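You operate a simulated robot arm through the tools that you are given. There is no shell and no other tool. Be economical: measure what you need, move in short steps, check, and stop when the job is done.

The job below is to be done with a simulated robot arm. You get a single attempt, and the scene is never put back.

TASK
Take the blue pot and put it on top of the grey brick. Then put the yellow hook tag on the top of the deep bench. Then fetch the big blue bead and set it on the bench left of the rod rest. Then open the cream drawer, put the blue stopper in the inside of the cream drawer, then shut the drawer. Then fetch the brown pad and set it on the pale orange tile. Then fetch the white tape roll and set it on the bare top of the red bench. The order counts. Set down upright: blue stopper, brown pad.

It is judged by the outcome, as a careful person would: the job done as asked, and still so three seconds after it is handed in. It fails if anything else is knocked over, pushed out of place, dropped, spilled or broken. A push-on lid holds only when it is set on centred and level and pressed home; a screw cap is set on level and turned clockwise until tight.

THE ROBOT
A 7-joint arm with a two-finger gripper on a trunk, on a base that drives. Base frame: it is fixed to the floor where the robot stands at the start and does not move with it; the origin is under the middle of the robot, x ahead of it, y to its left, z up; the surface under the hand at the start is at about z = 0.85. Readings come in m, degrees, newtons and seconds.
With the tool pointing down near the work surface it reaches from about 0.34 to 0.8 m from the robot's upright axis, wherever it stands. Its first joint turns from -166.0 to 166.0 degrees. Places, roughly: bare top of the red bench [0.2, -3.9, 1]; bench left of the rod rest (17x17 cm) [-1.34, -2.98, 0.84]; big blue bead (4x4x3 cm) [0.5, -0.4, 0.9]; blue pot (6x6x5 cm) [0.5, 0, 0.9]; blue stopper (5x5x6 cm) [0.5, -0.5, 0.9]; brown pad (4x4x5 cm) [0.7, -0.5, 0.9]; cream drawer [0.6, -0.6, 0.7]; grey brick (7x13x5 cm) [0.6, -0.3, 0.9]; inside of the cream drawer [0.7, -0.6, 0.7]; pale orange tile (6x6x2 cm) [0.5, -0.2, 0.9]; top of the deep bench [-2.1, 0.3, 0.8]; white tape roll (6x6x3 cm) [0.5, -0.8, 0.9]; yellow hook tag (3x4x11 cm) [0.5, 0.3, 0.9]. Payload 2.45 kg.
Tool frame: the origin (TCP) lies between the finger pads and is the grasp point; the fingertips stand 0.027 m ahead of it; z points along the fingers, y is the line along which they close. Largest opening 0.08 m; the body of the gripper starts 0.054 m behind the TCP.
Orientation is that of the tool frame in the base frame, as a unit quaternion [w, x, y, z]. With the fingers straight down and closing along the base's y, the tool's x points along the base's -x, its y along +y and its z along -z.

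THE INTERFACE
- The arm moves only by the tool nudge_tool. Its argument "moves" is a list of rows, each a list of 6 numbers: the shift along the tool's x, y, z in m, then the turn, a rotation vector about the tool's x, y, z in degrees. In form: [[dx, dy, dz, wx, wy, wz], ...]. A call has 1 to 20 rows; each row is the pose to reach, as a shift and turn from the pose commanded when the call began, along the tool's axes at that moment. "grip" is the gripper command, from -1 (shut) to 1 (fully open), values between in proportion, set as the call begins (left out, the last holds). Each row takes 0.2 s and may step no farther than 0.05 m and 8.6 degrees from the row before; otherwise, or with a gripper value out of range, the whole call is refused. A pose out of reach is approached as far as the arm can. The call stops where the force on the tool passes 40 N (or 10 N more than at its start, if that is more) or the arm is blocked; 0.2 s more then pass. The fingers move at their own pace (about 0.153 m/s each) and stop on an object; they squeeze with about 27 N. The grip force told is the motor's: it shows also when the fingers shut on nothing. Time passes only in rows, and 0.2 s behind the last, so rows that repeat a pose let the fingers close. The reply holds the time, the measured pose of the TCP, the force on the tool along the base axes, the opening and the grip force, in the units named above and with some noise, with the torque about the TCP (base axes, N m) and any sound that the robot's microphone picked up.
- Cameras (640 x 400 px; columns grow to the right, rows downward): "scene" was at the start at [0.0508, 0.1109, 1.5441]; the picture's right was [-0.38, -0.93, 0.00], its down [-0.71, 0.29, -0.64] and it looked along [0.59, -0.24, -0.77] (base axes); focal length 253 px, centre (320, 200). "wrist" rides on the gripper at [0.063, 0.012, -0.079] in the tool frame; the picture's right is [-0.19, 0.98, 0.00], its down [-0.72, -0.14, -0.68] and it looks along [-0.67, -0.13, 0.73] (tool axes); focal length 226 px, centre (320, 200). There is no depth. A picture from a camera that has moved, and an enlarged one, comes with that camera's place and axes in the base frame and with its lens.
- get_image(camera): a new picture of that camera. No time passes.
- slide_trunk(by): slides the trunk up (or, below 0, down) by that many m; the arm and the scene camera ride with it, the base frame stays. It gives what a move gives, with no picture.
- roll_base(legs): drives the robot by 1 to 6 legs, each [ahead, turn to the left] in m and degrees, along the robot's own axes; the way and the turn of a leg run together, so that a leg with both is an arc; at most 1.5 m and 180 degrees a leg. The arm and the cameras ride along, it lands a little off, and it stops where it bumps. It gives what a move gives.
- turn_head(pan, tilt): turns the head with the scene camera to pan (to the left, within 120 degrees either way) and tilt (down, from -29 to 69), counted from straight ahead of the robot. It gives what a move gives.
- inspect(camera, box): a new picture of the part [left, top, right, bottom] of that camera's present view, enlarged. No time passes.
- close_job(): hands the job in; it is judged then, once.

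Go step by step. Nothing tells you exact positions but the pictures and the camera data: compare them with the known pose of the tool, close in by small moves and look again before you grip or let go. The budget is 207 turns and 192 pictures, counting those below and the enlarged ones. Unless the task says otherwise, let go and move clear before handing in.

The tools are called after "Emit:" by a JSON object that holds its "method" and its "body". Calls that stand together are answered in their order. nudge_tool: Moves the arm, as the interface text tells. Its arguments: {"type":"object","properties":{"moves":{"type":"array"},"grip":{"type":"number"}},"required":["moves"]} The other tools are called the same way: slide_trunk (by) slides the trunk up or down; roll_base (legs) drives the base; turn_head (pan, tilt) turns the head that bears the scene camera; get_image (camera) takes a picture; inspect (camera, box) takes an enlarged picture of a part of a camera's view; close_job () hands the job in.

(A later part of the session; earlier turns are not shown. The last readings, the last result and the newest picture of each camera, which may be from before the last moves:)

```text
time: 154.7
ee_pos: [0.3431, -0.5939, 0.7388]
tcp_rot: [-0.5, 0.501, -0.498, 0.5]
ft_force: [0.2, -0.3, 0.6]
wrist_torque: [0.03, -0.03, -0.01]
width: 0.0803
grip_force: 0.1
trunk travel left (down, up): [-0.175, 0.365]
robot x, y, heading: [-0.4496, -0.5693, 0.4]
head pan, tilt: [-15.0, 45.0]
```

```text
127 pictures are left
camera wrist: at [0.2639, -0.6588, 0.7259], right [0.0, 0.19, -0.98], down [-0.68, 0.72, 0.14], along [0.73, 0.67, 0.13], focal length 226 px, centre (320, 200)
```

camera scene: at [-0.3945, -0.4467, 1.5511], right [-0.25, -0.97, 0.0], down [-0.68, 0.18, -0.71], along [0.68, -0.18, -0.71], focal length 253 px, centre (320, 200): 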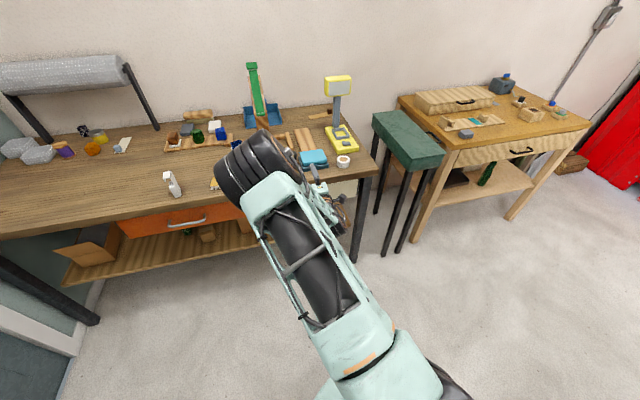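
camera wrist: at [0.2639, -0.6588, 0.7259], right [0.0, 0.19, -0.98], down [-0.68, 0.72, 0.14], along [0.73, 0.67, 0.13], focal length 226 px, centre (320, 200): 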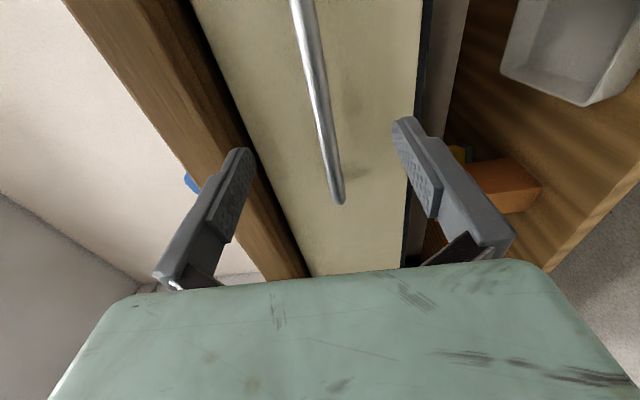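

The bar is centred between the fingers. I'll half-close, advance to the bar and grip.

Emit:
{"method": "nudge_tool", "body": {"moves": [[0, 0, 0.0, 0, 0, 0], [0, 0, 0.02, 0, 0, 0], [0, 0, 0.035, 0, 0, 0], [0, 0, 0.046, 0, 0, 0], [0, 0, 0.046, 0, 0, 0]], "grip": 0.1}}

Emit:
{"method": "get_image", "body": {"camera": "wrist"}}

```text
time: 155.9
ee_pos: [0.3897, -0.5954, 0.7389]
tcp_rot: [-0.501, 0.501, -0.498, 0.5]
ft_force: [0.2, 0.6, -0.5]
wrist_torque: [0.01, 0.01, 0.02]
width: 0.044
grip_force: 0.1
trunk travel left (down, up): [-0.175, 0.365]
robot x, y, heading: [-0.4515, -0.5689, 0.1]
head pan, tilt: [-15.0, 45.0]
```

```text
126 pictures are left
camera wrist: at [0.3094, -0.6594, 0.7267], right [0.0, 0.19, -0.98], down [-0.68, 0.72, 0.14], along [0.73, 0.67, 0.13], focal length 226 px, centre (320, 200)
```

wrist: 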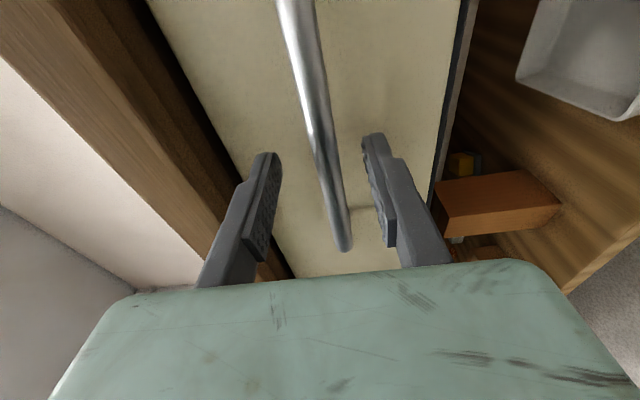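

Emit:
{"method": "nudge_tool", "body": {"moves": [[0, 0, 0, 0, 0, 0], [0, 0, 0, 0, 0, 0], [0, 0, 0, 0, 0, 0]], "grip": -1}}

Emit:
{"method": "get_image", "body": {"camera": "wrist"}}

```text
time: 156.7
ee_pos: [0.388, -0.5954, 0.7351]
tcp_rot: [-0.498, 0.503, -0.501, 0.498]
ft_force: [1.2, 2.7, -24.1]
wrist_torque: [0.07, 0.24, 0.01]
width: 0.0116
grip_force: 38.5
trunk travel left (down, up): [-0.175, 0.365]
robot x, y, heading: [-0.4497, -0.5674, 0.4]
head pan, tilt: [-15.0, 45.0]
```

```text
125 pictures are left
camera wrist: at [0.3091, -0.6593, 0.723], right [-0.01, 0.19, -0.98], down [-0.68, 0.72, 0.14], along [0.73, 0.67, 0.13], focal length 226 px, centre (320, 200)
```

wrist: 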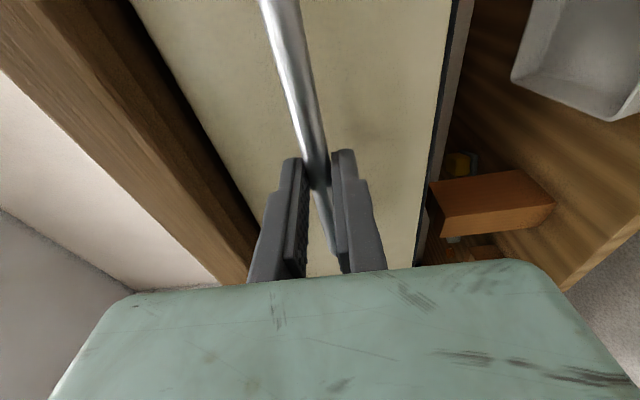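

The bar is gripped, slightly lower than the tool. I'll relax by 4 mm downward and pull the drawer straight out.

Emit:
{"method": "nudge_tool", "body": {"moves": [[0, 0.004, 0, 0, 0, 0], [0, 0.004, -0.015, 0, 0, 0], [0, 0.004, -0.03, 0, 0, 0], [0, 0.004, -0.05, 0, 0, 0], [0, 0.004, -0.07, 0, 0, 0], [0, 0.004, -0.07, 0, 0, 0]]}}

```text
time: 158.1
ee_pos: [0.3186, -0.5944, 0.7352]
tcp_rot: [0.501, -0.501, 0.498, -0.5]
ft_force: [0.3, 5.2, 0.3]
wrist_torque: [0.01, -0.07, 0.76]
width: 0.0117
grip_force: 39.0
trunk travel left (down, up): [-0.175, 0.365]
robot x, y, heading: [-0.4516, -0.5653, 0.6]
head pan, tilt: [-15.0, 45.0]
```

Emit:
{"method": "nudge_tool", "body": {"moves": [[0, 0, -0.025, 0, 0, 0], [0, 0, -0.05, 0, 0, 0], [0, 0, -0.075, 0, 0, 0], [0, 0, -0.1, 0, 0, 0], [0, 0, -0.125, 0, 0, 0], [0, 0, -0.15, 0, 0, 0], [0, 0, -0.165, 0, 0, 0], [0, 0, -0.165, 0, 0, 0]]}}

Emit:
{"method": "get_image", "body": {"camera": "scene"}}

Emit:
{"method": "get_image", "body": {"camera": "wrist"}}

```text
time: 159.9
ee_pos: [0.1523, -0.5948, 0.7341]
tcp_rot: [-0.5, 0.501, -0.499, 0.5]
ft_force: [-0.9, -2.0, 6.9]
wrist_torque: [0.05, -0.04, -1.05]
width: 0.0113
grip_force: 38.3
trunk travel left (down, up): [-0.175, 0.365]
robot x, y, heading: [-0.4508, -0.5694, 0.5]
head pan, tilt: [-15.0, 45.0]
```

```text
124 pictures are left
camera scene: at [-0.3954, -0.4468, 1.5511], right [-0.25, -0.97, 0.0], down [-0.68, 0.18, -0.71], along [0.68, -0.18, -0.71], focal length 253 px, centre (320, 200)
```

scene: 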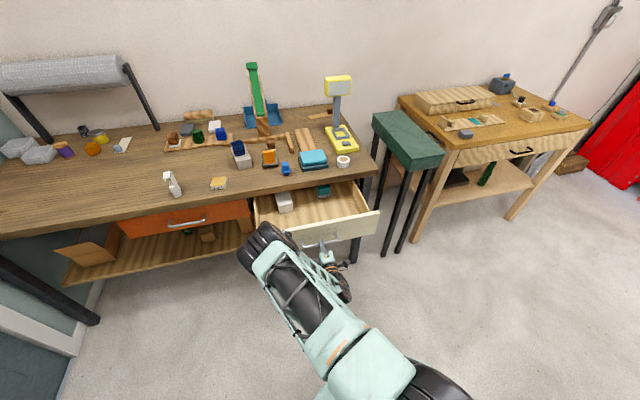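

```text
123 pictures are left
camera wrist: at [0.0733, -0.6599, 0.7223], right [0.0, 0.19, -0.98], down [-0.68, 0.72, 0.14], along [0.73, 0.67, 0.13], focal length 226 px, centre (320, 200)
```

wrist: 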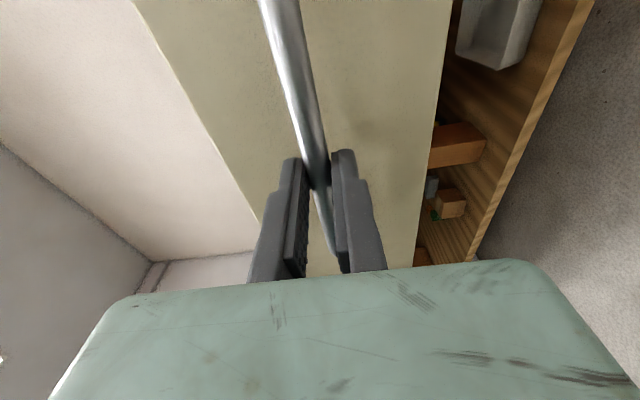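

The drawer is open about 24 cm, with two things inside near the back and free floor in front. I'll let go and back away.

Emit:
{"method": "nudge_tool", "body": {"moves": [[0, 0, 0, 0, 0, 0], [0, 0, 0, 0, 0, 0]], "grip": 0}}

Emit:
{"method": "nudge_tool", "body": {"moves": [[0, 0, -0.03, 0, 0, 0], [0, 0, -0.05, 0, 0, 0], [0, 0, -0.05, 0, 0, 0]]}}

Emit:
{"method": "get_image", "body": {"camera": "wrist"}}

```text
time: 160.5
ee_pos: [0.1534, -0.5941, 0.7345]
tcp_rot: [-0.5, 0.502, -0.499, 0.5]
ft_force: [0.2, 0.0, -0.4]
wrist_torque: [0.02, 0.03, 0.02]
width: 0.04
grip_force: 0.1
trunk travel left (down, up): [-0.175, 0.365]
robot x, y, heading: [-0.4493, -0.5662, 0.5]
head pan, tilt: [-15.0, 45.0]
```

```text
time: 161.3
ee_pos: [0.1037, -0.5944, 0.735]
tcp_rot: [-0.5, 0.502, -0.499, 0.499]
ft_force: [1.0, 0.2, -0.4]
wrist_torque: [-0.02, 0.01, -0.01]
width: 0.0401
grip_force: 0.0
trunk travel left (down, up): [-0.175, 0.365]
robot x, y, heading: [-0.4519, -0.5676, 0.3]
head pan, tilt: [-15.0, 45.0]
```

```text
122 pictures are left
camera wrist: at [0.0238, -0.6597, 0.722], right [0.0, 0.19, -0.98], down [-0.68, 0.72, 0.14], along [0.73, 0.67, 0.13], focal length 226 px, centre (320, 200)
```

wrist: 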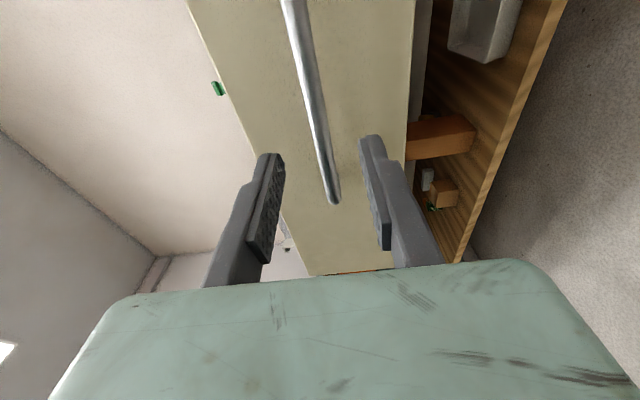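

Emit:
{"method": "nudge_tool", "body": {"moves": [[0, -0.04, -0.01, 0, 0, 0], [0, -0.08, -0.01, 0, 0, 0], [0, -0.12, -0.01, 0, 0, 0], [0, -0.16, 0, 0, 0, 0], [0, -0.2, 0.01, 0, 0, 0], [0, -0.24, 0.02, 0, 0, 0], [0, -0.28, 0.04, 0, 0, 0], [0, -0.31, 0.06, -8, 0, 0], [0, -0.33, 0.08, -16, 0, 0], [0, -0.34, 0.1, -24, 0, 0], [0, -0.34, 0.12, -32, 0, 0], [0, -0.34, 0.14, -40, 0, 0], [0, -0.34, 0.16, -48, 0, 0], [0, -0.34, 0.18, -56, 0, 0], [0, -0.34, 0.19, -64, 0, 0], [0, -0.34, 0.2, -72, 0, 0], [0, -0.34, 0.2, -80, 0, 0], [0, -0.34, 0.2, -88, 0, 0], [0, -0.34, 0.2, -90, 0, 0], [0, -0.34, 0.2, -90, 0, 0]], "grip": 1}}

Emit:
{"method": "get_image", "body": {"camera": "wrist"}}

```text
time: 165.5
ee_pos: [0.302, -0.5947, 1.0746]
tcp_rot: [0.0, 0.708, -0.706, 0.0]
ft_force: [0.4, 0.1, 0.1]
wrist_torque: [0.02, -0.01, 0.0]
width: 0.0799
grip_force: 0.1
out of reach, approached as far as the arm can: row 13
trunk travel left (down, up): [-0.175, 0.365]
robot x, y, heading: [-0.4517, -0.5653, 0.4]
head pan, tilt: [-15.0, 45.0]
```

```text
121 pictures are left
camera wrist: at [0.2903, -0.6588, 1.1541], right [-0.98, 0.19, 0.0], down [0.14, 0.72, 0.68], along [0.13, 0.67, -0.73], focal length 226 px, centre (320, 200)
```

wrist: 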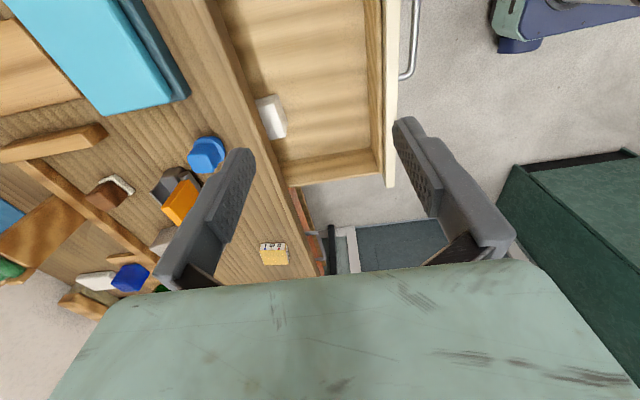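

I'll turn the tool back to closing along y and drive 0.2 m closer for the stopper.

Emit:
{"method": "nudge_tool", "body": {"moves": [[0, 0, 0, 0, 0, 8.2], [0, 0, 0, 0, 0, 16.4], [0, 0, 0, 0, 0, 24.6], [0, 0, 0, 0, 0, 32.8], [0, 0, 0, 0, 0, 41], [0, 0, 0, 0, 0, 49.2], [0, 0, 0, 0, 0, 57.4], [0, 0, 0, 0, 0, 65.6], [0, 0, 0, 0, 0, 73.8], [0, 0, 0, 0, 0, 82], [0, 0, 0, 0, 0, 90], [0, 0, 0, 0, 0, 90]]}}

Emit:
{"method": "roll_base", "body": {"legs": [[0.2, 0]]}}

Emit:
{"method": "get_image", "body": {"camera": "wrist"}}

Emit:
{"method": "get_image", "body": {"camera": "scene"}}

```text
time: 168.1
ee_pos: [0.3028, -0.5933, 1.0747]
tcp_rot: [0.0, -0.001, 1.0, -0.002]
ft_force: [0.6, 0.4, -0.1]
wrist_torque: [0.01, 0.03, -0.02]
width: 0.0802
grip_force: 0.0
trunk travel left (down, up): [-0.175, 0.365]
robot x, y, heading: [-0.4474, -0.569, 0.3]
head pan, tilt: [-15.0, 45.0]
```

```text
time: 169.7
ee_pos: [0.5007, -0.5939, 1.0749]
tcp_rot: [0.0, -0.001, 1.0, -0.001]
ft_force: [0.2, 0.8, 1.2]
wrist_torque: [-0.01, -0.01, -0.01]
width: 0.0798
grip_force: 0.0
trunk travel left (down, up): [-0.175, 0.365]
robot x, y, heading: [-0.25, -0.5648, 0.2]
head pan, tilt: [-15.0, 45.0]
```

```text
120 pictures are left
camera wrist: at [0.4383, -0.5826, 1.154], right [0.19, 0.98, 0.0], down [0.72, -0.14, 0.68], along [0.67, -0.13, -0.73], focal length 226 px, centre (320, 200)
```

wrist: 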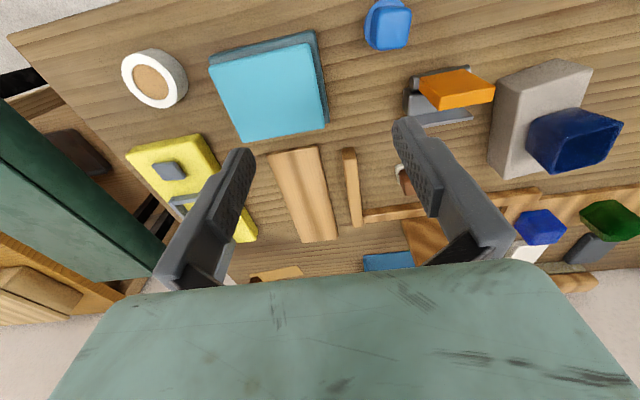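

```text
119 pictures are left
camera scene: at [-0.1949, -0.4457, 1.551], right [-0.25, -0.97, 0.0], down [-0.68, 0.18, -0.71], along [0.68, -0.18, -0.71], focal length 253 px, centre (320, 200)
```

scene: 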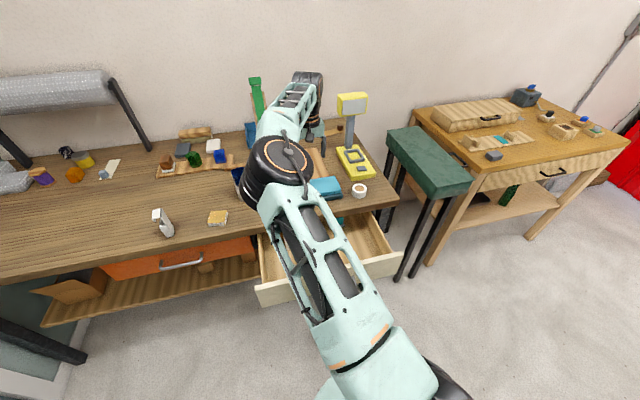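

The stopper is near (0.470, -0.53). I'll move above it.

Emit:
{"method": "nudge_tool", "body": {"moves": [[0.015, 0.03, 0.01, 0, 0, 0], [0.033, 0.064, 0.03, 0, 0, 0], [0.033, 0.064, 0.05, 0, 0, 0], [0.033, 0.064, 0.05, 0, 0, 0]]}}

Emit:
{"method": "inspect", "body": {"camera": "wrist", "box": [200, 0, 440, 150]}}

```text
time: 170.7
ee_pos: [0.4684, -0.5304, 1.0243]
tcp_rot: [0.0, -0.001, 1.0, -0.001]
ft_force: [0.7, 0.2, 0.7]
wrist_torque: [0.02, 0.03, 0.01]
width: 0.0801
grip_force: 0.1
trunk travel left (down, up): [-0.175, 0.365]
robot x, y, heading: [-0.2574, -0.5676, 0.4]
head pan, tilt: [-15.0, 45.0]
```

```text
2.67 times, centred on (320, 75) of wrist
camera zoom: at [0.4057, -0.5184, 1.1033], right [0.19, 0.98, 0.0], down [0.72, -0.14, 0.68], along [0.67, -0.13, -0.73], focal length 603 px, centre (320, 533)
```

zoom: 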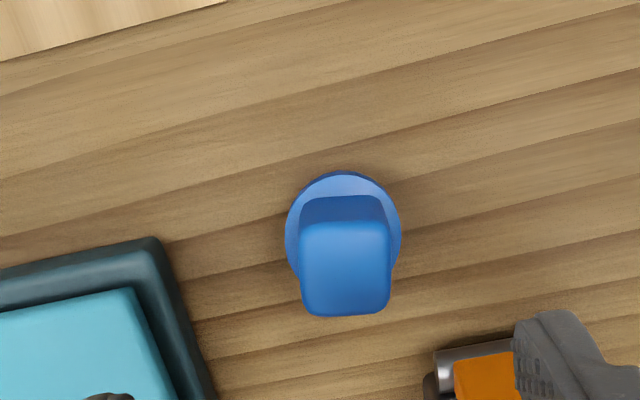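

It's a tapered knob on a flange, centred about (0.472, -0.523), turned about -9°. I'll grip the knob above the flange.

Emit:
{"method": "nudge_tool", "body": {"moves": [[-0.003, 0.0075, 0.03, 0, 0, 5], [-0.003, 0.0075, 0.06, 0, 0, 9], [-0.003, 0.0075, 0.09, 0, 0, 9], [-0.003, 0.0075, 0.111, 0, 0, 9], [-0.003, 0.0075, 0.111, 0, 0, 9]]}}

Emit:
{"method": "get_image", "body": {"camera": "wrist"}}

```text
time: 171.9
ee_pos: [0.4715, -0.5234, 0.9153]
tcp_rot: [0.0, 0.078, 0.997, -0.001]
ft_force: [0.8, -0.8, 0.2]
wrist_torque: [-0.01, 0.02, -0.05]
width: 0.0799
grip_force: 0.0
trunk travel left (down, up): [-0.175, 0.365]
robot x, y, heading: [-0.2508, -0.5674, 0.4]
head pan, tilt: [-15.0, 45.0]
```

```text
117 pictures are left
camera wrist: at [0.4109, -0.5018, 0.9935], right [0.34, 0.94, 0.0], down [0.69, -0.25, 0.68], along [0.64, -0.23, -0.73], focal length 226 px, centre (320, 200)
```

wrist: 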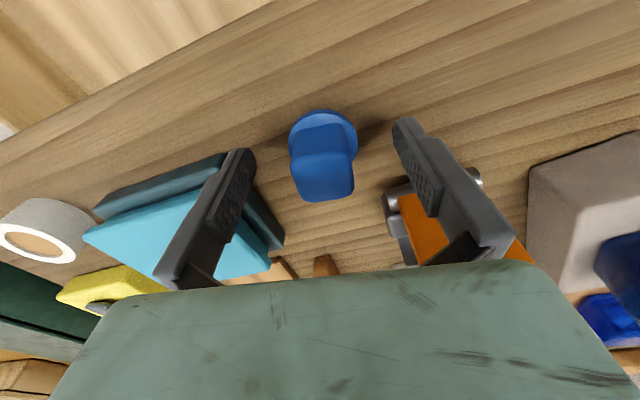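

Emit:
{"method": "nudge_tool", "body": {"moves": [[0, 0, 0.002, 0, 0, 0], [0, 0, 0.002, 0, 0, 0], [0, 0, 0.002, 0, 0, 0]], "grip": -1}}

Emit:
{"method": "nudge_tool", "body": {"moves": [[0, 0, -0.04, 0, 0, 0], [0, 0, -0.08, 0, 0, 0], [0, 0, -0.12, 0, 0, 0], [0, 0, -0.13, 0, 0, 0], [0, 0, -0.13, 0, 0, 0]]}}

Emit:
{"method": "get_image", "body": {"camera": "wrist"}}

```text
time: 172.7
ee_pos: [0.4714, -0.5225, 0.9128]
tcp_rot: [0.001, 0.078, 0.997, -0.001]
ft_force: [2.8, 0.0, 4.8]
wrist_torque: [-0.07, -0.15, 0.02]
width: 0.029
grip_force: 27.5
trunk travel left (down, up): [-0.175, 0.365]
robot x, y, heading: [-0.2495, -0.5672, 0.0]
head pan, tilt: [-15.0, 45.0]
```

```text
time: 173.9
ee_pos: [0.471, -0.5213, 1.0406]
tcp_rot: [0.001, 0.078, 0.997, 0.0]
ft_force: [0.1, 0.0, -0.1]
wrist_torque: [0.01, 0.01, -0.01]
width: 0.0292
grip_force: 26.9
trunk travel left (down, up): [-0.175, 0.365]
robot x, y, heading: [-0.2559, -0.5658, 0.1]
head pan, tilt: [-15.0, 45.0]
```

```text
116 pictures are left
camera wrist: at [0.4107, -0.4999, 1.1204], right [0.34, 0.94, 0.0], down [0.69, -0.25, 0.68], along [0.64, -0.23, -0.73], focal length 226 px, centre (320, 200)
```

wrist: 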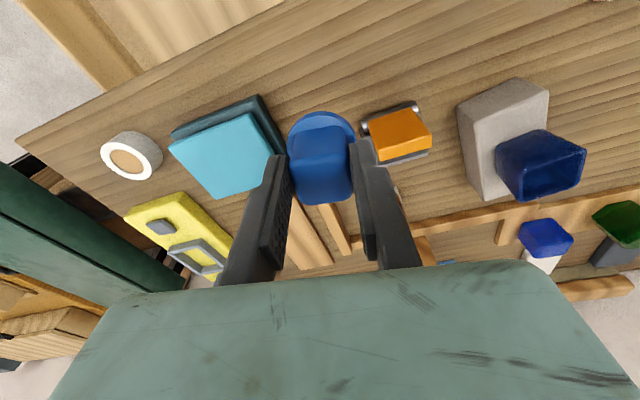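

The stopper is held (2.9 cm). I'll carry it above the open front of the drawer at about (0.315, -0.60).

Emit:
{"method": "nudge_tool", "body": {"moves": [[0.036, -0.025, 0, 0, 0, 0], [0.072, -0.05, 0, 0, 0, -4], [0.107, -0.075, 0, 0, 0, -9], [0.142, -0.102, 0, 0, 0, -9], [0.142, -0.102, 0.03, 0, 0, -9], [0.142, -0.102, 0.07, 0, 0, -9], [0.142, -0.102, 0.11, 0, 0, -9], [0.142, -0.102, 0.11, 0, 0, -9]]}}

Emit:
{"method": "get_image", "body": {"camera": "wrist"}}

Emit:
{"method": "get_image", "body": {"camera": "scene"}}

```text
time: 175.7
ee_pos: [0.3141, -0.5992, 0.9325]
tcp_rot: [0.001, -0.001, 1.0, 0.0]
ft_force: [0.3, -0.8, -0.4]
wrist_torque: [-0.02, 0.02, 0.02]
width: 0.0291
grip_force: 26.5
trunk travel left (down, up): [-0.175, 0.365]
robot x, y, heading: [-0.2539, -0.5671, 0.2]
head pan, tilt: [-15.0, 45.0]
```

```text
115 pictures are left
camera wrist: at [0.2514, -0.5885, 1.0118], right [0.19, 0.98, 0.0], down [0.72, -0.14, 0.68], along [0.67, -0.13, -0.73], focal length 226 px, centre (320, 200)
```

wrist: 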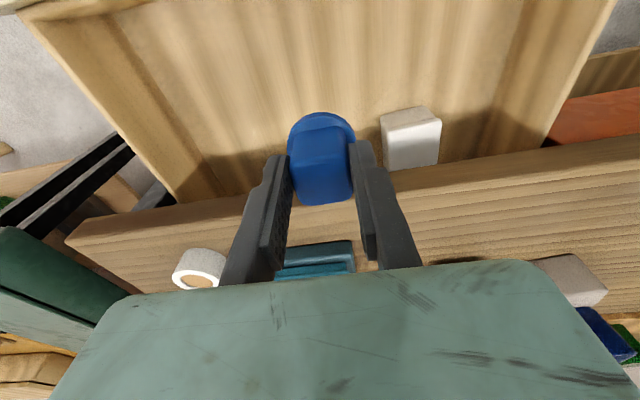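

```text
114 pictures are left
camera scene: at [-0.1952, -0.4457, 1.5511], right [-0.25, -0.97, 0.0], down [-0.68, 0.18, -0.71], along [0.68, -0.18, -0.71], focal length 253 px, centre (320, 200)
```

scene: 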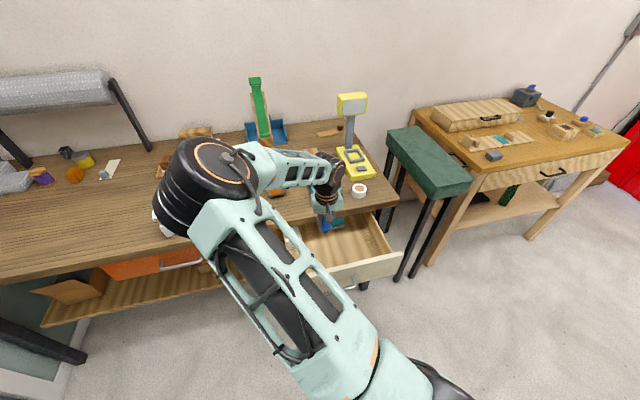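

Clear around the spot. Lowering into the drawer in stages.

Emit:
{"method": "nudge_tool", "body": {"moves": [[0.008, 0, 0.04, 0, 0, 0], [0.008, 0, 0.08, 0, 0, 0], [0.008, 0, 0.12, 0, 0, 0], [0.008, 0, 0.15, 0, 0, 0], [0.008, 0, 0.15, 0, 0, 0]]}}

Emit:
{"method": "get_image", "body": {"camera": "wrist"}}

```text
time: 176.9
ee_pos: [0.3065, -0.6015, 0.7813]
tcp_rot: [0.001, 0.0, 1.0, -0.001]
ft_force: [-0.4, 0.2, -1.2]
wrist_torque: [0.0, 0.0, 0.01]
width: 0.0289
grip_force: 26.8
trunk travel left (down, up): [-0.175, 0.365]
robot x, y, heading: [-0.2507, -0.5664, 0.2]
head pan, tilt: [-15.0, 45.0]
```

```text
113 pictures are left
camera wrist: at [0.2426, -0.59, 0.8606], right [0.19, 0.98, 0.0], down [0.72, -0.14, 0.68], along [0.67, -0.13, -0.73], focal length 226 px, centre (320, 200)
```

wrist: 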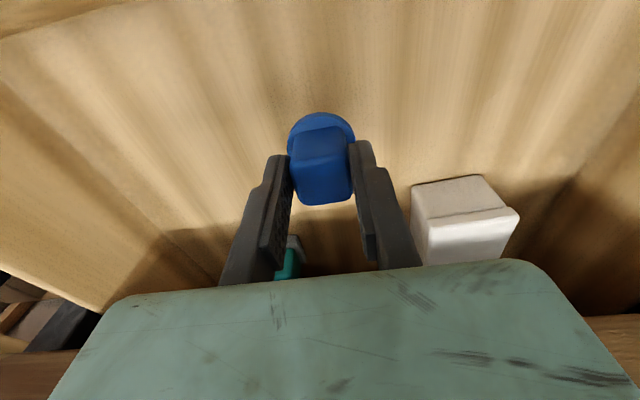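

Emit:
{"method": "nudge_tool", "body": {"moves": [[0, 0, 0.01, 0, 0, 0], [0, 0, 0.02, 0, 0, 0], [0, 0, 0.026, 0, 0, 0], [0, 0, 0.026, 0, 0, 0]]}}

```text
time: 177.9
ee_pos: [0.3067, -0.6009, 0.7556]
tcp_rot: [-0.001, -0.002, 1.0, -0.001]
ft_force: [-0.3, -0.3, -1.2]
wrist_torque: [0.0, 0.01, 0.02]
width: 0.0289
grip_force: 26.8
trunk travel left (down, up): [-0.175, 0.365]
robot x, y, heading: [-0.2548, -0.565, 0.2]
head pan, tilt: [-15.0, 45.0]
```

Emit:
{"method": "nudge_tool", "body": {"moves": [[0, 0, 0.004, 0, 0, 0], [0, 0, 0.008, 0, 0, 0], [0, 0, 0.012, 0, 0, 0], [0, 0, 0.012, 0, 0, 0]]}}

```text
time: 178.9
ee_pos: [0.3073, -0.6021, 0.7465]
tcp_rot: [0.002, -0.001, 1.0, -0.001]
ft_force: [0.9, 3.5, 34.4]
wrist_torque: [0.18, -0.22, 0.03]
width: 0.0295
grip_force: 26.8
trunk travel left (down, up): [-0.175, 0.365]
robot x, y, heading: [-0.2555, -0.5657, 0.4]
head pan, tilt: [-15.0, 45.0]
```

Contact with the drawer floor. I'll ease up, release and rise straight out.

Emit:
{"method": "nudge_tool", "body": {"moves": [[0, 0, -0.003, 0, 0, 0], [0, 0, -0.003, 0, 0, 0]]}}

Emit:
{"method": "nudge_tool", "body": {"moves": [[0, 0, 0, 0, 0, 0], [0, 0, 0, 0, 0, 0]], "grip": 1}}

Emit:
{"method": "nudge_tool", "body": {"moves": [[0, 0, -0.03, 0, 0, 0], [0, 0, -0.07, 0, 0, 0], [0, 0, -0.11, 0, 0, 0], [0, 0, -0.15, 0, 0, 0], [0, 0, -0.19, 0, 0, 0], [0, 0, -0.23, 0, 0, 0], [0, 0, -0.27, 0, 0, 0], [0, 0, -0.31, 0, 0, 0], [0, 0, -0.32, 0, 0, 0], [0, 0, -0.32, 0, 0, 0]]}}

Emit:
{"method": "get_image", "body": {"camera": "wrist"}}

```text
time: 179.5
ee_pos: [0.306, -0.602, 0.7461]
tcp_rot: [0.001, -0.001, 1.0, -0.001]
ft_force: [0.2, 1.8, 15.6]
wrist_torque: [0.03, -0.1, 0.01]
width: 0.0287
grip_force: 27.2
trunk travel left (down, up): [-0.175, 0.365]
robot x, y, heading: [-0.2501, -0.5678, 0.4]
head pan, tilt: [-15.0, 45.0]
```

```text
time: 180.1
ee_pos: [0.3059, -0.6011, 0.7467]
tcp_rot: [0.001, 0.0, 1.0, -0.001]
ft_force: [0.1, -1.3, -0.4]
wrist_torque: [-0.04, -0.03, 0.01]
width: 0.0802
grip_force: 0.0
trunk travel left (down, up): [-0.175, 0.365]
robot x, y, heading: [-0.2533, -0.5689, 0.5]
head pan, tilt: [-15.0, 45.0]
```

```text
time: 182.3
ee_pos: [0.3049, -0.6025, 1.0663]
tcp_rot: [0.001, -0.001, 1.0, -0.001]
ft_force: [0.0, 0.4, 0.3]
wrist_torque: [-0.03, 0.03, -0.03]
width: 0.0802
grip_force: 0.1
trunk travel left (down, up): [-0.175, 0.365]
robot x, y, heading: [-0.2528, -0.5678, 0.7]
head pan, tilt: [-15.0, 45.0]
```

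```text
112 pictures are left
camera wrist: at [0.2421, -0.5904, 1.1465], right [0.19, 0.98, 0.0], down [0.72, -0.14, 0.68], along [0.67, -0.13, -0.73], focal length 226 px, centre (320, 200)
```

wrist: 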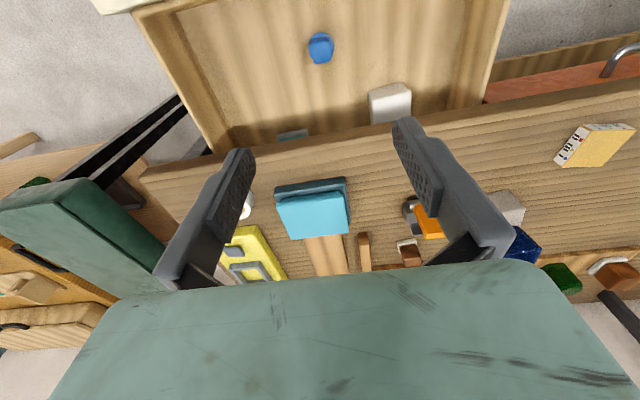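

The stopper stands upright in the drawer. To shut it, I'll back the base, turn the tool forward again and push by the handle.

Emit:
{"method": "roll_base", "body": {"legs": [[-0.2, 0]]}}

Emit:
{"method": "nudge_tool", "body": {"moves": [[-0.02, 0, 0, 0, 0, -8.2], [-0.04, 0, 0, 0, 0, -16.4], [-0.06, 0, 0, 0, 0, -24.6], [-0.08, 0, 0, 0, 0, -32.8], [-0.1, 0, 0, 0, 0, -41], [-0.12, 0, 0, 0, 0, -49.2], [-0.14, 0, 0, 0, 0, -57.4], [-0.16, 0, 0, 0, 0, -65.6], [-0.18, 0, 0, 0, 0, -73.8], [-0.195, 0, 0, 0, 0, -82], [-0.195, 0, 0, 0, 0, -90], [-0.195, 0, 0, 0, 0, -90]]}}

```text
time: 183.9
ee_pos: [0.105, -0.6014, 1.0676]
tcp_rot: [0.001, -0.001, 1.0, -0.001]
ft_force: [0.5, -0.8, -0.1]
wrist_torque: [-0.01, 0.0, -0.02]
width: 0.0801
grip_force: 0.0
trunk travel left (down, up): [-0.175, 0.365]
robot x, y, heading: [-0.4518, -0.5673, 0.6]
head pan, tilt: [-15.0, 45.0]
```

```text
time: 186.5
ee_pos: [0.3004, -0.6016, 1.0687]
tcp_rot: [0.001, 0.709, -0.705, 0.001]
ft_force: [-0.3, 0.6, 0.5]
wrist_torque: [-0.01, 0.01, 0.02]
width: 0.0802
grip_force: 0.0
trunk travel left (down, up): [-0.175, 0.365]
robot x, y, heading: [-0.4541, -0.5666, 0.5]
head pan, tilt: [-15.0, 45.0]
```

Emit:
{"method": "nudge_tool", "body": {"moves": [[-0.006, 0, 0, 8, 0, 0], [-0.006, 0.01, 0, 16, 0, 0], [-0.006, 0.02, 0, 24, 0, 0], [-0.006, 0.04, 0, 32, 0, 0], [-0.006, 0.06, 0, 40, 0, 0], [-0.006, 0.08, 0, 48, 0, 0], [-0.006, 0.1, 0, 56, 0, 0], [-0.006, 0.12, 0, 64, 0, 0], [-0.006, 0.14, 0, 72, 0, 0], [-0.006, 0.16, 0, 80, 0, 0], [-0.006, 0.17, 0.01, 88, 0, 0], [-0.006, 0.185, 0.03, 90, 0, 0], [-0.006, 0.2, 0.06, 90, 0, 0], [-0.006, 0.205, 0.1, 90, 0, 0], [-0.006, 0.205, 0.14, 90, 0, 0], [-0.006, 0.205, 0.18, 90, 0, 0], [-0.006, 0.205, 0.22, 90, 0, 0], [-0.006, 0.205, 0.26, 90, 0, 0], [-0.006, 0.205, 0.3, 90, 0, 0], [-0.006, 0.205, 0.333, 90, 0, 0]], "grip": 0.1}}

Emit:
{"method": "get_image", "body": {"camera": "wrist"}}

```text
time: 190.7
ee_pos: [0.0938, -0.5968, 0.733]
tcp_rot: [-0.5, 0.501, -0.499, 0.5]
ft_force: [-0.1, 0.9, -0.3]
wrist_torque: [0.02, 0.01, -0.02]
width: 0.044
grip_force: 0.1
trunk travel left (down, up): [-0.175, 0.365]
robot x, y, heading: [-0.4512, -0.5685, 0.3]
head pan, tilt: [-15.0, 45.0]
```

```text
111 pictures are left
camera wrist: at [0.0158, -0.6609, 0.7209], right [0.0, 0.19, -0.98], down [-0.68, 0.72, 0.14], along [0.73, 0.67, 0.13], focal length 226 px, centre (320, 200)
```

wrist: 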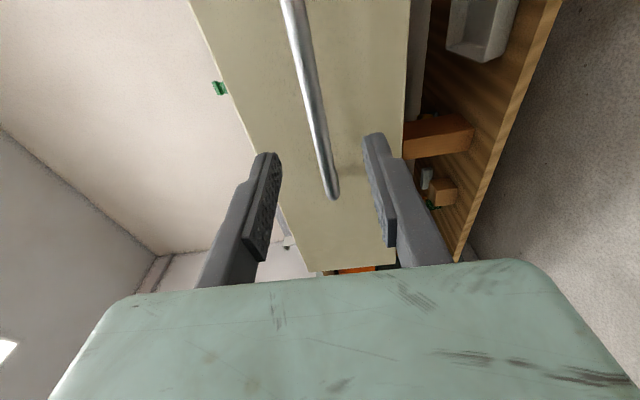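

The bar is again between the fingers. I'll advance, grip it and push the drawer in smoothly.

Emit:
{"method": "nudge_tool", "body": {"moves": [[0, 0, 0.03, 0, 0, 0], [0, 0, 0.057, 0, 0, 0], [0, 0, 0.057, 0, 0, 0]]}}

Emit:
{"method": "nudge_tool", "body": {"moves": [[0, 0, 0, 0, 0, 0], [0, 0, 0, 0, 0, 0], [0, 0, 0, 0, 0, 0]], "grip": -1}}

Emit:
{"method": "nudge_tool", "body": {"moves": [[0, 0, 0.015, 0, 0, 0], [0, 0, 0.035, 0, 0, 0], [0, 0, 0.055, 0, 0, 0], [0, 0, 0.075, 0, 0, 0], [0, 0, 0.095, 0, 0, 0], [0, 0, 0.115, 0, 0, 0], [0, 0, 0.135, 0, 0, 0], [0, 0, 0.155, 0, 0, 0], [0, 0, 0.175, 0, 0, 0], [0, 0, 0.195, 0, 0, 0], [0, 0, 0.21, 0, 0, 0], [0, 0, 0.22, 0, 0, 0], [0, 0, 0.228, 0, 0, 0], [0, 0, 0.228, 0, 0, 0]]}}

Emit:
{"method": "get_image", "body": {"camera": "wrist"}}

```text
time: 191.5
ee_pos: [0.1518, -0.5963, 0.735]
tcp_rot: [-0.501, 0.501, -0.498, 0.5]
ft_force: [0.2, -0.1, -0.3]
wrist_torque: [-0.02, 0.0, 0.05]
width: 0.0439
grip_force: 0.1
trunk travel left (down, up): [-0.175, 0.365]
robot x, y, heading: [-0.4576, -0.5673, 0.6]
head pan, tilt: [-15.0, 45.0]
```

```text
time: 192.3
ee_pos: [0.1505, -0.5973, 0.7346]
tcp_rot: [0.501, -0.501, 0.498, -0.5]
ft_force: [0.7, -2.0, 9.0]
wrist_torque: [0.02, -0.09, 0.05]
width: 0.0118
grip_force: 39.0
trunk travel left (down, up): [-0.175, 0.365]
robot x, y, heading: [-0.4541, -0.5692, 0.6]
head pan, tilt: [-15.0, 45.0]
```

```text
time: 195.3
ee_pos: [0.3799, -0.5965, 0.7355]
tcp_rot: [-0.501, 0.501, -0.498, 0.5]
ft_force: [1.1, -8.7, 12.5]
wrist_torque: [0.04, -0.06, -0.28]
width: 0.0118
grip_force: 38.3
trunk travel left (down, up): [-0.175, 0.365]
robot x, y, heading: [-0.4531, -0.5676, 0.4]
head pan, tilt: [-15.0, 45.0]
```

```text
110 pictures are left
camera wrist: at [0.3009, -0.6608, 0.7221], right [0.0, 0.19, -0.98], down [-0.68, 0.72, 0.14], along [0.73, 0.67, 0.13], focal length 226 px, centre (320, 200)
```

wrist: 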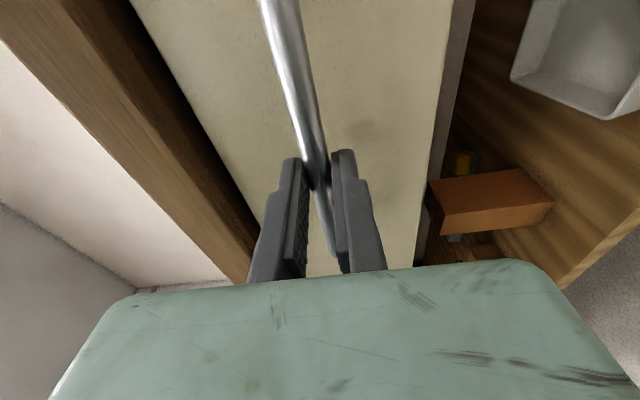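

A few millimetres remain; I'll push until it stops.

Emit:
{"method": "nudge_tool", "body": {"moves": [[0, 0, 0.004, 0, 0, 0], [0, 0, 0.008, 0, 0, 0], [0, 0, 0.012, 0, 0, 0], [0, 0, 0.015, 0, 0, 0], [0, 0, 0.015, 0, 0, 0]]}}

Emit:
{"method": "get_image", "body": {"camera": "wrist"}}

```text
time: 196.5
ee_pos: [0.3922, -0.5966, 0.7338]
tcp_rot: [-0.501, 0.501, -0.499, 0.5]
ft_force: [-34.5, -3.8, 11.5]
wrist_torque: [0.08, -0.1, 0.11]
width: 0.0116
grip_force: 39.0
trunk travel left (down, up): [-0.175, 0.365]
robot x, y, heading: [-0.4505, -0.5679, 0.4]
head pan, tilt: [-15.0, 45.0]
```

```text
109 pictures are left
camera wrist: at [0.3129, -0.6608, 0.7224], right [0.0, 0.19, -0.98], down [-0.68, 0.72, 0.14], along [0.73, 0.67, 0.13], focal length 226 px, centre (320, 200)
```

wrist: 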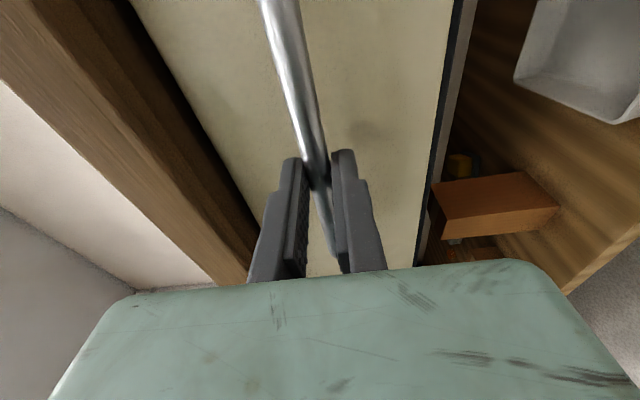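

It's fully shut (34 N resistance). I'll release, back off and return the tool to pointing down.

Emit:
{"method": "nudge_tool", "body": {"moves": [[0, 0, -0.003, 0, 0, 0], [0, 0, -0.003, 0, 0, 0]], "grip": 0}}

Emit:
{"method": "nudge_tool", "body": {"moves": [[0, 0, -0.04, 0, 0, 0], [0, 0, -0.08, 0, 0, 0], [0, 0, -0.12, 0, 0, 0], [0, -0.04, -0.12, 0, 0, 0], [0, -0.08, -0.12, 0, 0, 0], [0, -0.12, -0.12, 0, 0, 0], [0, -0.16, -0.12, 0, 0, 0], [0, -0.2, -0.12, 0, 0, 0], [0, -0.24, -0.12, 0, 0, 0], [0, -0.28, -0.12, 0, 0, 0], [0, -0.32, -0.12, 0, 0, 0], [0, -0.33, -0.12, 0, 0, 0]]}}

Emit:
{"method": "get_image", "body": {"camera": "scene"}}

```text
time: 197.1
ee_pos: [0.3929, -0.5951, 0.7335]
tcp_rot: [-0.501, 0.501, -0.498, 0.5]
ft_force: [-0.3, -0.7, -0.1]
wrist_torque: [0.0, 0.0, -0.03]
width: 0.0402
grip_force: 0.0
trunk travel left (down, up): [-0.175, 0.365]
robot x, y, heading: [-0.4523, -0.5671, 0.6]
head pan, tilt: [-15.0, 45.0]
```

```text
time: 199.7
ee_pos: [0.2708, -0.596, 1.0647]
tcp_rot: [-0.501, 0.501, -0.499, 0.5]
ft_force: [-0.4, 0.5, -1.0]
wrist_torque: [0.05, 0.05, -0.01]
width: 0.0398
grip_force: 0.0
trunk travel left (down, up): [-0.175, 0.365]
robot x, y, heading: [-0.4548, -0.5679, 0.5]
head pan, tilt: [-15.0, 45.0]
```

```text
108 pictures are left
camera scene: at [-0.3973, -0.4471, 1.5511], right [-0.25, -0.97, 0.0], down [-0.68, 0.18, -0.71], along [0.68, -0.18, -0.71], focal length 253 px, centre (320, 200)
```

scene: 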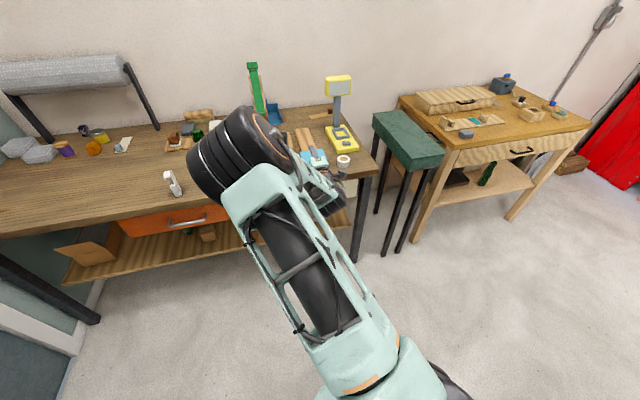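

Now I'll pitch the tool down and roll it back.

Emit:
{"method": "nudge_tool", "body": {"moves": [[0, 0, 0.01, -8.2, 0, 0], [0, 0, 0.02, -16.4, 0, 0], [0, 0, 0.03, -24.6, 0, 0], [0, 0, 0.03, -32.8, 0, 0], [0, 0, 0.03, -41, 0, 0], [0, 0, 0.03, -49.2, 0, 0], [0, 0, 0.03, -57.4, 0, 0], [0, 0, 0.03, -65.6, 0, 0], [0, 0, 0.03, -73.8, 0, 0], [0, 0, 0.03, -82, 0, 0], [0, 0, 0.03, -90, 0, 0], [0, 0, 0.03, -90, 0, 0]], "grip": 1}}

Emit:
{"method": "nudge_tool", "body": {"moves": [[0, 0, 0, 0, 0, 8.2], [0, 0, 0, 0, 0, 16.4], [0, 0, 0, 0, 0, 24.6], [0, 0, 0, 0, 0, 32.8], [0, 0, 0, 0, 0, 41], [0, 0, 0, 0, 0, 49.2], [0, 0, 0, 0, 0, 57.4], [0, 0, 0, 0, 0, 65.6], [0, 0, 0, 0, 0, 73.8], [0, 0, 0, 0, 0, 82], [0, 0, 0, 0, 0, 90], [0, 0, 0, 0, 0, 90]]}}

Emit:
{"method": "get_image", "body": {"camera": "wrist"}}

Emit:
{"method": "get_image", "body": {"camera": "scene"}}

```text
time: 202.3
ee_pos: [0.3, -0.5944, 1.0645]
tcp_rot: [0.0, 0.709, -0.705, 0.0]
ft_force: [-0.2, 1.1, 0.6]
wrist_torque: [-0.01, 0.02, 0.0]
width: 0.08
grip_force: 0.0
trunk travel left (down, up): [-0.175, 0.365]
robot x, y, heading: [-0.4535, -0.567, 0.3]
head pan, tilt: [-15.0, 45.0]
```

```text
time: 204.9
ee_pos: [0.3024, -0.5954, 1.0645]
tcp_rot: [0.0, 0.0, 1.0, -0.001]
ft_force: [0.2, 0.1, 1.1]
wrist_torque: [0.01, 0.0, 0.02]
width: 0.0798
grip_force: 0.1
trunk travel left (down, up): [-0.175, 0.365]
robot x, y, heading: [-0.4528, -0.5679, 0.4]
head pan, tilt: [-15.0, 45.0]
```

```text
107 pictures are left
camera wrist: at [0.2386, -0.5838, 1.143], right [0.19, 0.98, 0.0], down [0.72, -0.14, 0.68], along [0.67, -0.13, -0.73], focal length 226 px, centre (320, 200)
```

wrist: 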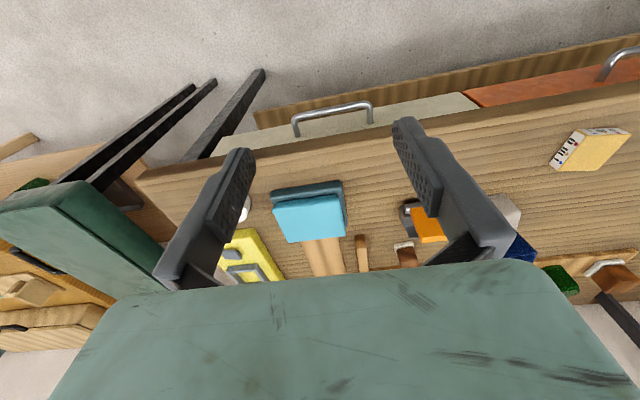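

```text
106 pictures are left
camera scene: at [-0.3966, -0.4471, 1.5511], right [-0.25, -0.97, 0.0], down [-0.68, 0.18, -0.71], along [0.68, -0.18, -0.71], focal length 253 px, centre (320, 200)
```

scene: 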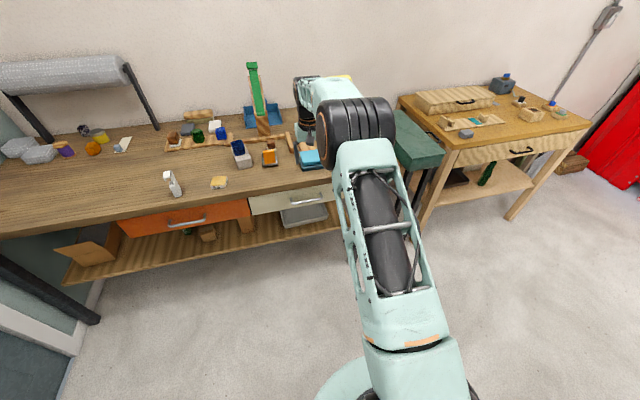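

The drawer is shut. The brown pad is near (0.64, -0.49). I'll retract the arm slightly and drive closer.

Emit:
{"method": "nudge_tool", "body": {"moves": [[0.04, 0.01, 0, 0, 0, 0], [0.08, 0.02, 0, 0, 0, 0], [0.12, 0.03, 0, 0, 0, 0], [0.15, 0.04, 0, 0, 0, 0], [0.15, 0.04, 0, 0, 0, 0]]}}

Emit:
{"method": "roll_base", "body": {"legs": [[0.38, 0]]}}

Emit:
{"method": "get_image", "body": {"camera": "wrist"}}

Emit:
{"method": "get_image", "body": {"camera": "scene"}}

```text
time: 206.1
ee_pos: [0.1511, -0.5566, 1.0654]
tcp_rot: [0.0, -0.001, 1.0, -0.001]
ft_force: [-1.2, 0.6, 0.4]
wrist_torque: [0.02, 0.02, 0.01]
width: 0.0798
grip_force: 0.0
trunk travel left (down, up): [-0.175, 0.365]
robot x, y, heading: [-0.4521, -0.5643, 0.6]
head pan, tilt: [-15.0, 45.0]
```

```text
time: 208.6
ee_pos: [0.5407, -0.5516, 1.0644]
tcp_rot: [-0.001, -0.003, 1.0, -0.002]
ft_force: [0.7, 0.3, -0.3]
wrist_torque: [0.0, 0.03, -0.01]
width: 0.0802
grip_force: 0.0
trunk travel left (down, up): [-0.175, 0.365]
robot x, y, heading: [-0.0643, -0.564, 0.4]
head pan, tilt: [-15.0, 45.0]
```

```text
105 pictures are left
camera wrist: at [0.4768, -0.5408, 1.1443], right [0.19, 0.98, 0.0], down [0.72, -0.14, 0.68], along [0.67, -0.13, -0.73], focal length 226 px, centre (320, 200)
```

wrist: 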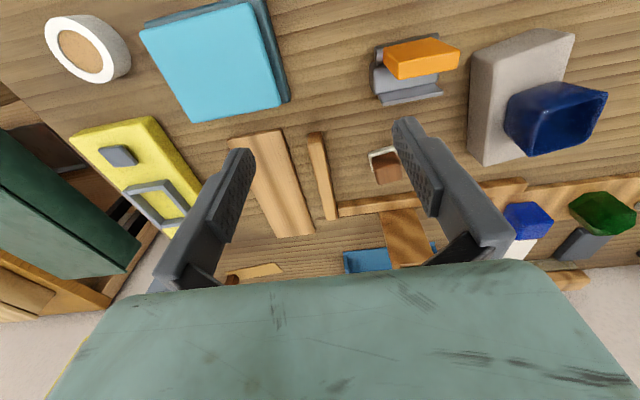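

```text
104 pictures are left
camera scene: at [-0.0079, -0.4435, 1.551], right [-0.25, -0.97, 0.0], down [-0.69, 0.18, -0.71], along [0.68, -0.18, -0.71], focal length 253 px, centre (320, 200)
```

scene: 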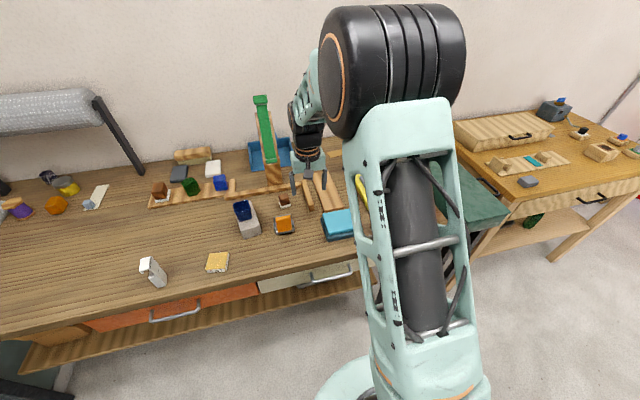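

The pad is near (0.663, -0.488), with a wooden stick 8 cm to its right and a clamp in front. I'll move over it for a close look.

Emit:
{"method": "nudge_tool", "body": {"moves": [[-0.04, 0.02, 0, 0, 0, 0], [-0.08, 0.04, 0, 0, 0, 0], [-0.11, 0.06, 0.02, 0, 0, 0], [-0.11, 0.06, 0.05, 0, 0, 0], [-0.11, 0.06, 0.05, 0, 0, 0]]}}

Emit:
{"method": "get_image", "body": {"camera": "wrist"}}

Emit:
{"method": "inspect", "body": {"camera": "wrist", "box": [240, 30, 400, 130]}}

```text
time: 209.8
ee_pos: [0.6492, -0.4918, 1.0163]
tcp_rot: [-0.001, -0.002, 1.0, 0.0]
ft_force: [-0.2, 0.3, 0.1]
wrist_torque: [-0.03, 0.0, -0.02]
width: 0.0799
grip_force: 0.0
trunk travel left (down, up): [-0.175, 0.365]
robot x, y, heading: [-0.0671, -0.5642, 0.5]
head pan, tilt: [-15.0, 45.0]
```

```text
103 pictures are left
camera wrist: at [0.5858, -0.481, 1.0948], right [0.19, 0.98, 0.0], down [0.72, -0.14, 0.68], along [0.67, -0.13, -0.73], focal length 226 px, centre (320, 200)
```

wrist: 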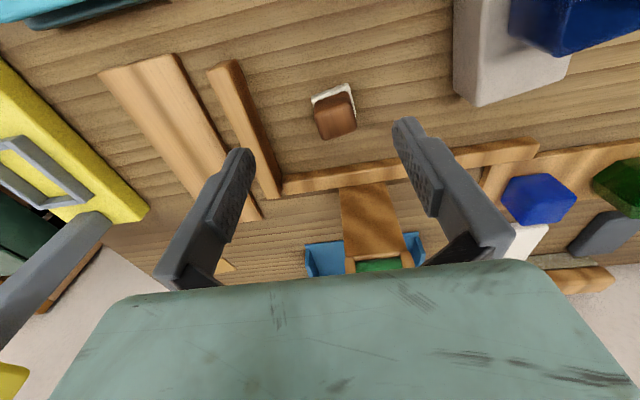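

```text
4.00 times, centred on (320, 80) of wrist
camera zoom: at [0.5858, -0.481, 1.0948], right [0.19, 0.98, 0.0], down [0.72, -0.14, 0.68], along [0.67, -0.13, -0.73], focal length 904 px, centre (320, 680)
```

zoom: 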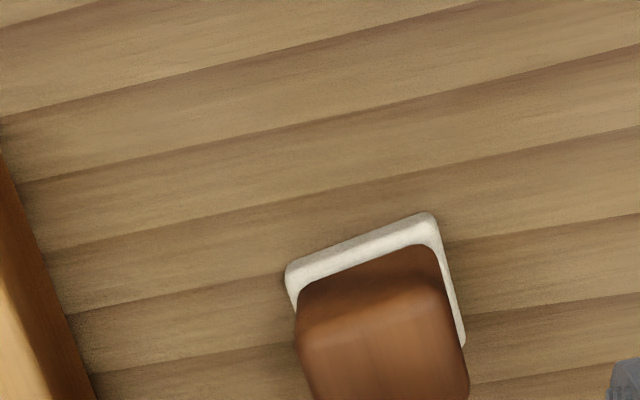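

It's a brown block on a white foot, centred about (0.673, -0.482), turned 8°. I'll align, lower and check.

Emit:
{"method": "nudge_tool", "body": {"moves": [[-0.024, 0.01, 0.03, 0, 0, -4], [-0.024, 0.01, 0.06, 0, 0, -8], [-0.024, 0.01, 0.09, 0, 0, -8], [-0.024, 0.01, 0.112, 0, 0, -8], [-0.024, 0.01, 0.112, 0, 0, -8]]}}

Emit:
{"method": "get_image", "body": {"camera": "wrist"}}

```text
time: 211.0
ee_pos: [0.6742, -0.4813, 0.9034]
tcp_rot: [0.001, -0.072, 0.997, 0.0]
ft_force: [-0.4, 0.5, 1.1]
wrist_torque: [-0.01, 0.0, 0.01]
width: 0.0799
grip_force: 0.0
trunk travel left (down, up): [-0.175, 0.365]
robot x, y, heading: [-0.0702, -0.5632, 0.4]
head pan, tilt: [-15.0, 45.0]
```

```text
101 pictures are left
camera wrist: at [0.6089, -0.4796, 0.9822], right [0.05, 1.0, 0.0], down [0.73, -0.04, 0.68], along [0.68, -0.04, -0.73], focal length 226 px, centre (320, 200)
```

wrist: 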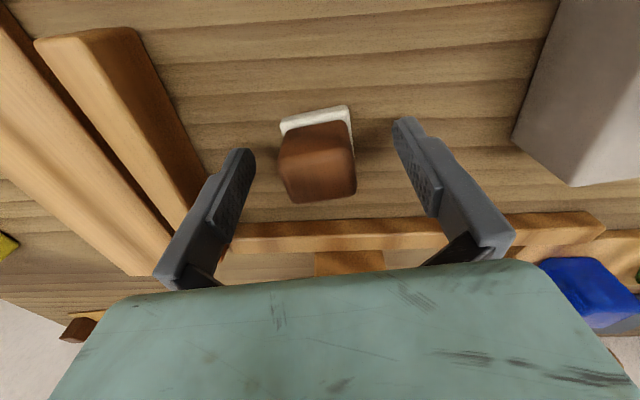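

Well centred. Closing and lifting.

Emit:
{"method": "nudge_tool", "body": {"moves": [[0, 0, 0, 0, 0, 0], [0, 0, 0, 0, 0, 0], [0, 0, 0, 0, 0, 0]], "grip": -1}}

Emit:
{"method": "nudge_tool", "body": {"moves": [[0, 0, -0.04, 0, 0, 0], [0, 0, -0.08, 0, 0, 0], [0, 0, -0.12, 0, 0, 0], [0, 0, -0.15, 0, 0, 0], [0, 0, -0.15, 0, 0, 0]]}}

Emit:
{"method": "get_image", "body": {"camera": "wrist"}}

```text
time: 211.8
ee_pos: [0.674, -0.481, 0.9023]
tcp_rot: [0.0, -0.073, 0.997, -0.001]
ft_force: [0.8, -0.2, 0.0]
wrist_torque: [-0.05, -0.01, 0.01]
width: 0.0347
grip_force: 27.4
trunk travel left (down, up): [-0.175, 0.365]
robot x, y, heading: [-0.0654, -0.5651, 0.6]
head pan, tilt: [-15.0, 45.0]
```

```text
time: 213.0
ee_pos: [0.6756, -0.4811, 1.0532]
tcp_rot: [0.0, -0.072, 0.997, -0.001]
ft_force: [-0.1, -0.2, -0.1]
wrist_torque: [-0.02, 0.02, 0.0]
width: 0.0348
grip_force: 27.3
trunk travel left (down, up): [-0.175, 0.365]
robot x, y, heading: [-0.066, -0.567, 0.4]
head pan, tilt: [-15.0, 45.0]
```

```text
100 pictures are left
camera wrist: at [0.6097, -0.4796, 1.1318], right [0.05, 1.0, 0.0], down [0.73, -0.04, 0.68], along [0.68, -0.04, -0.73], focal length 226 px, centre (320, 200)
```

wrist: 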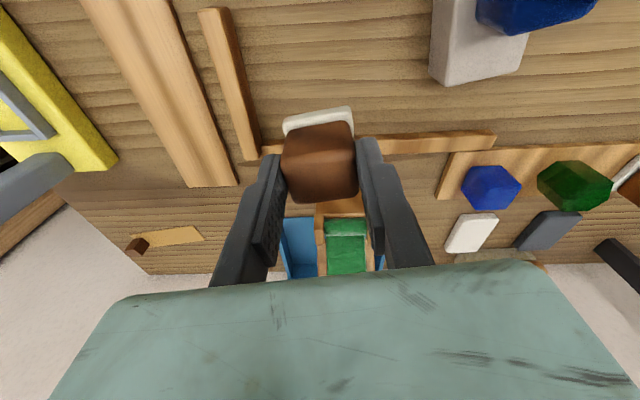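

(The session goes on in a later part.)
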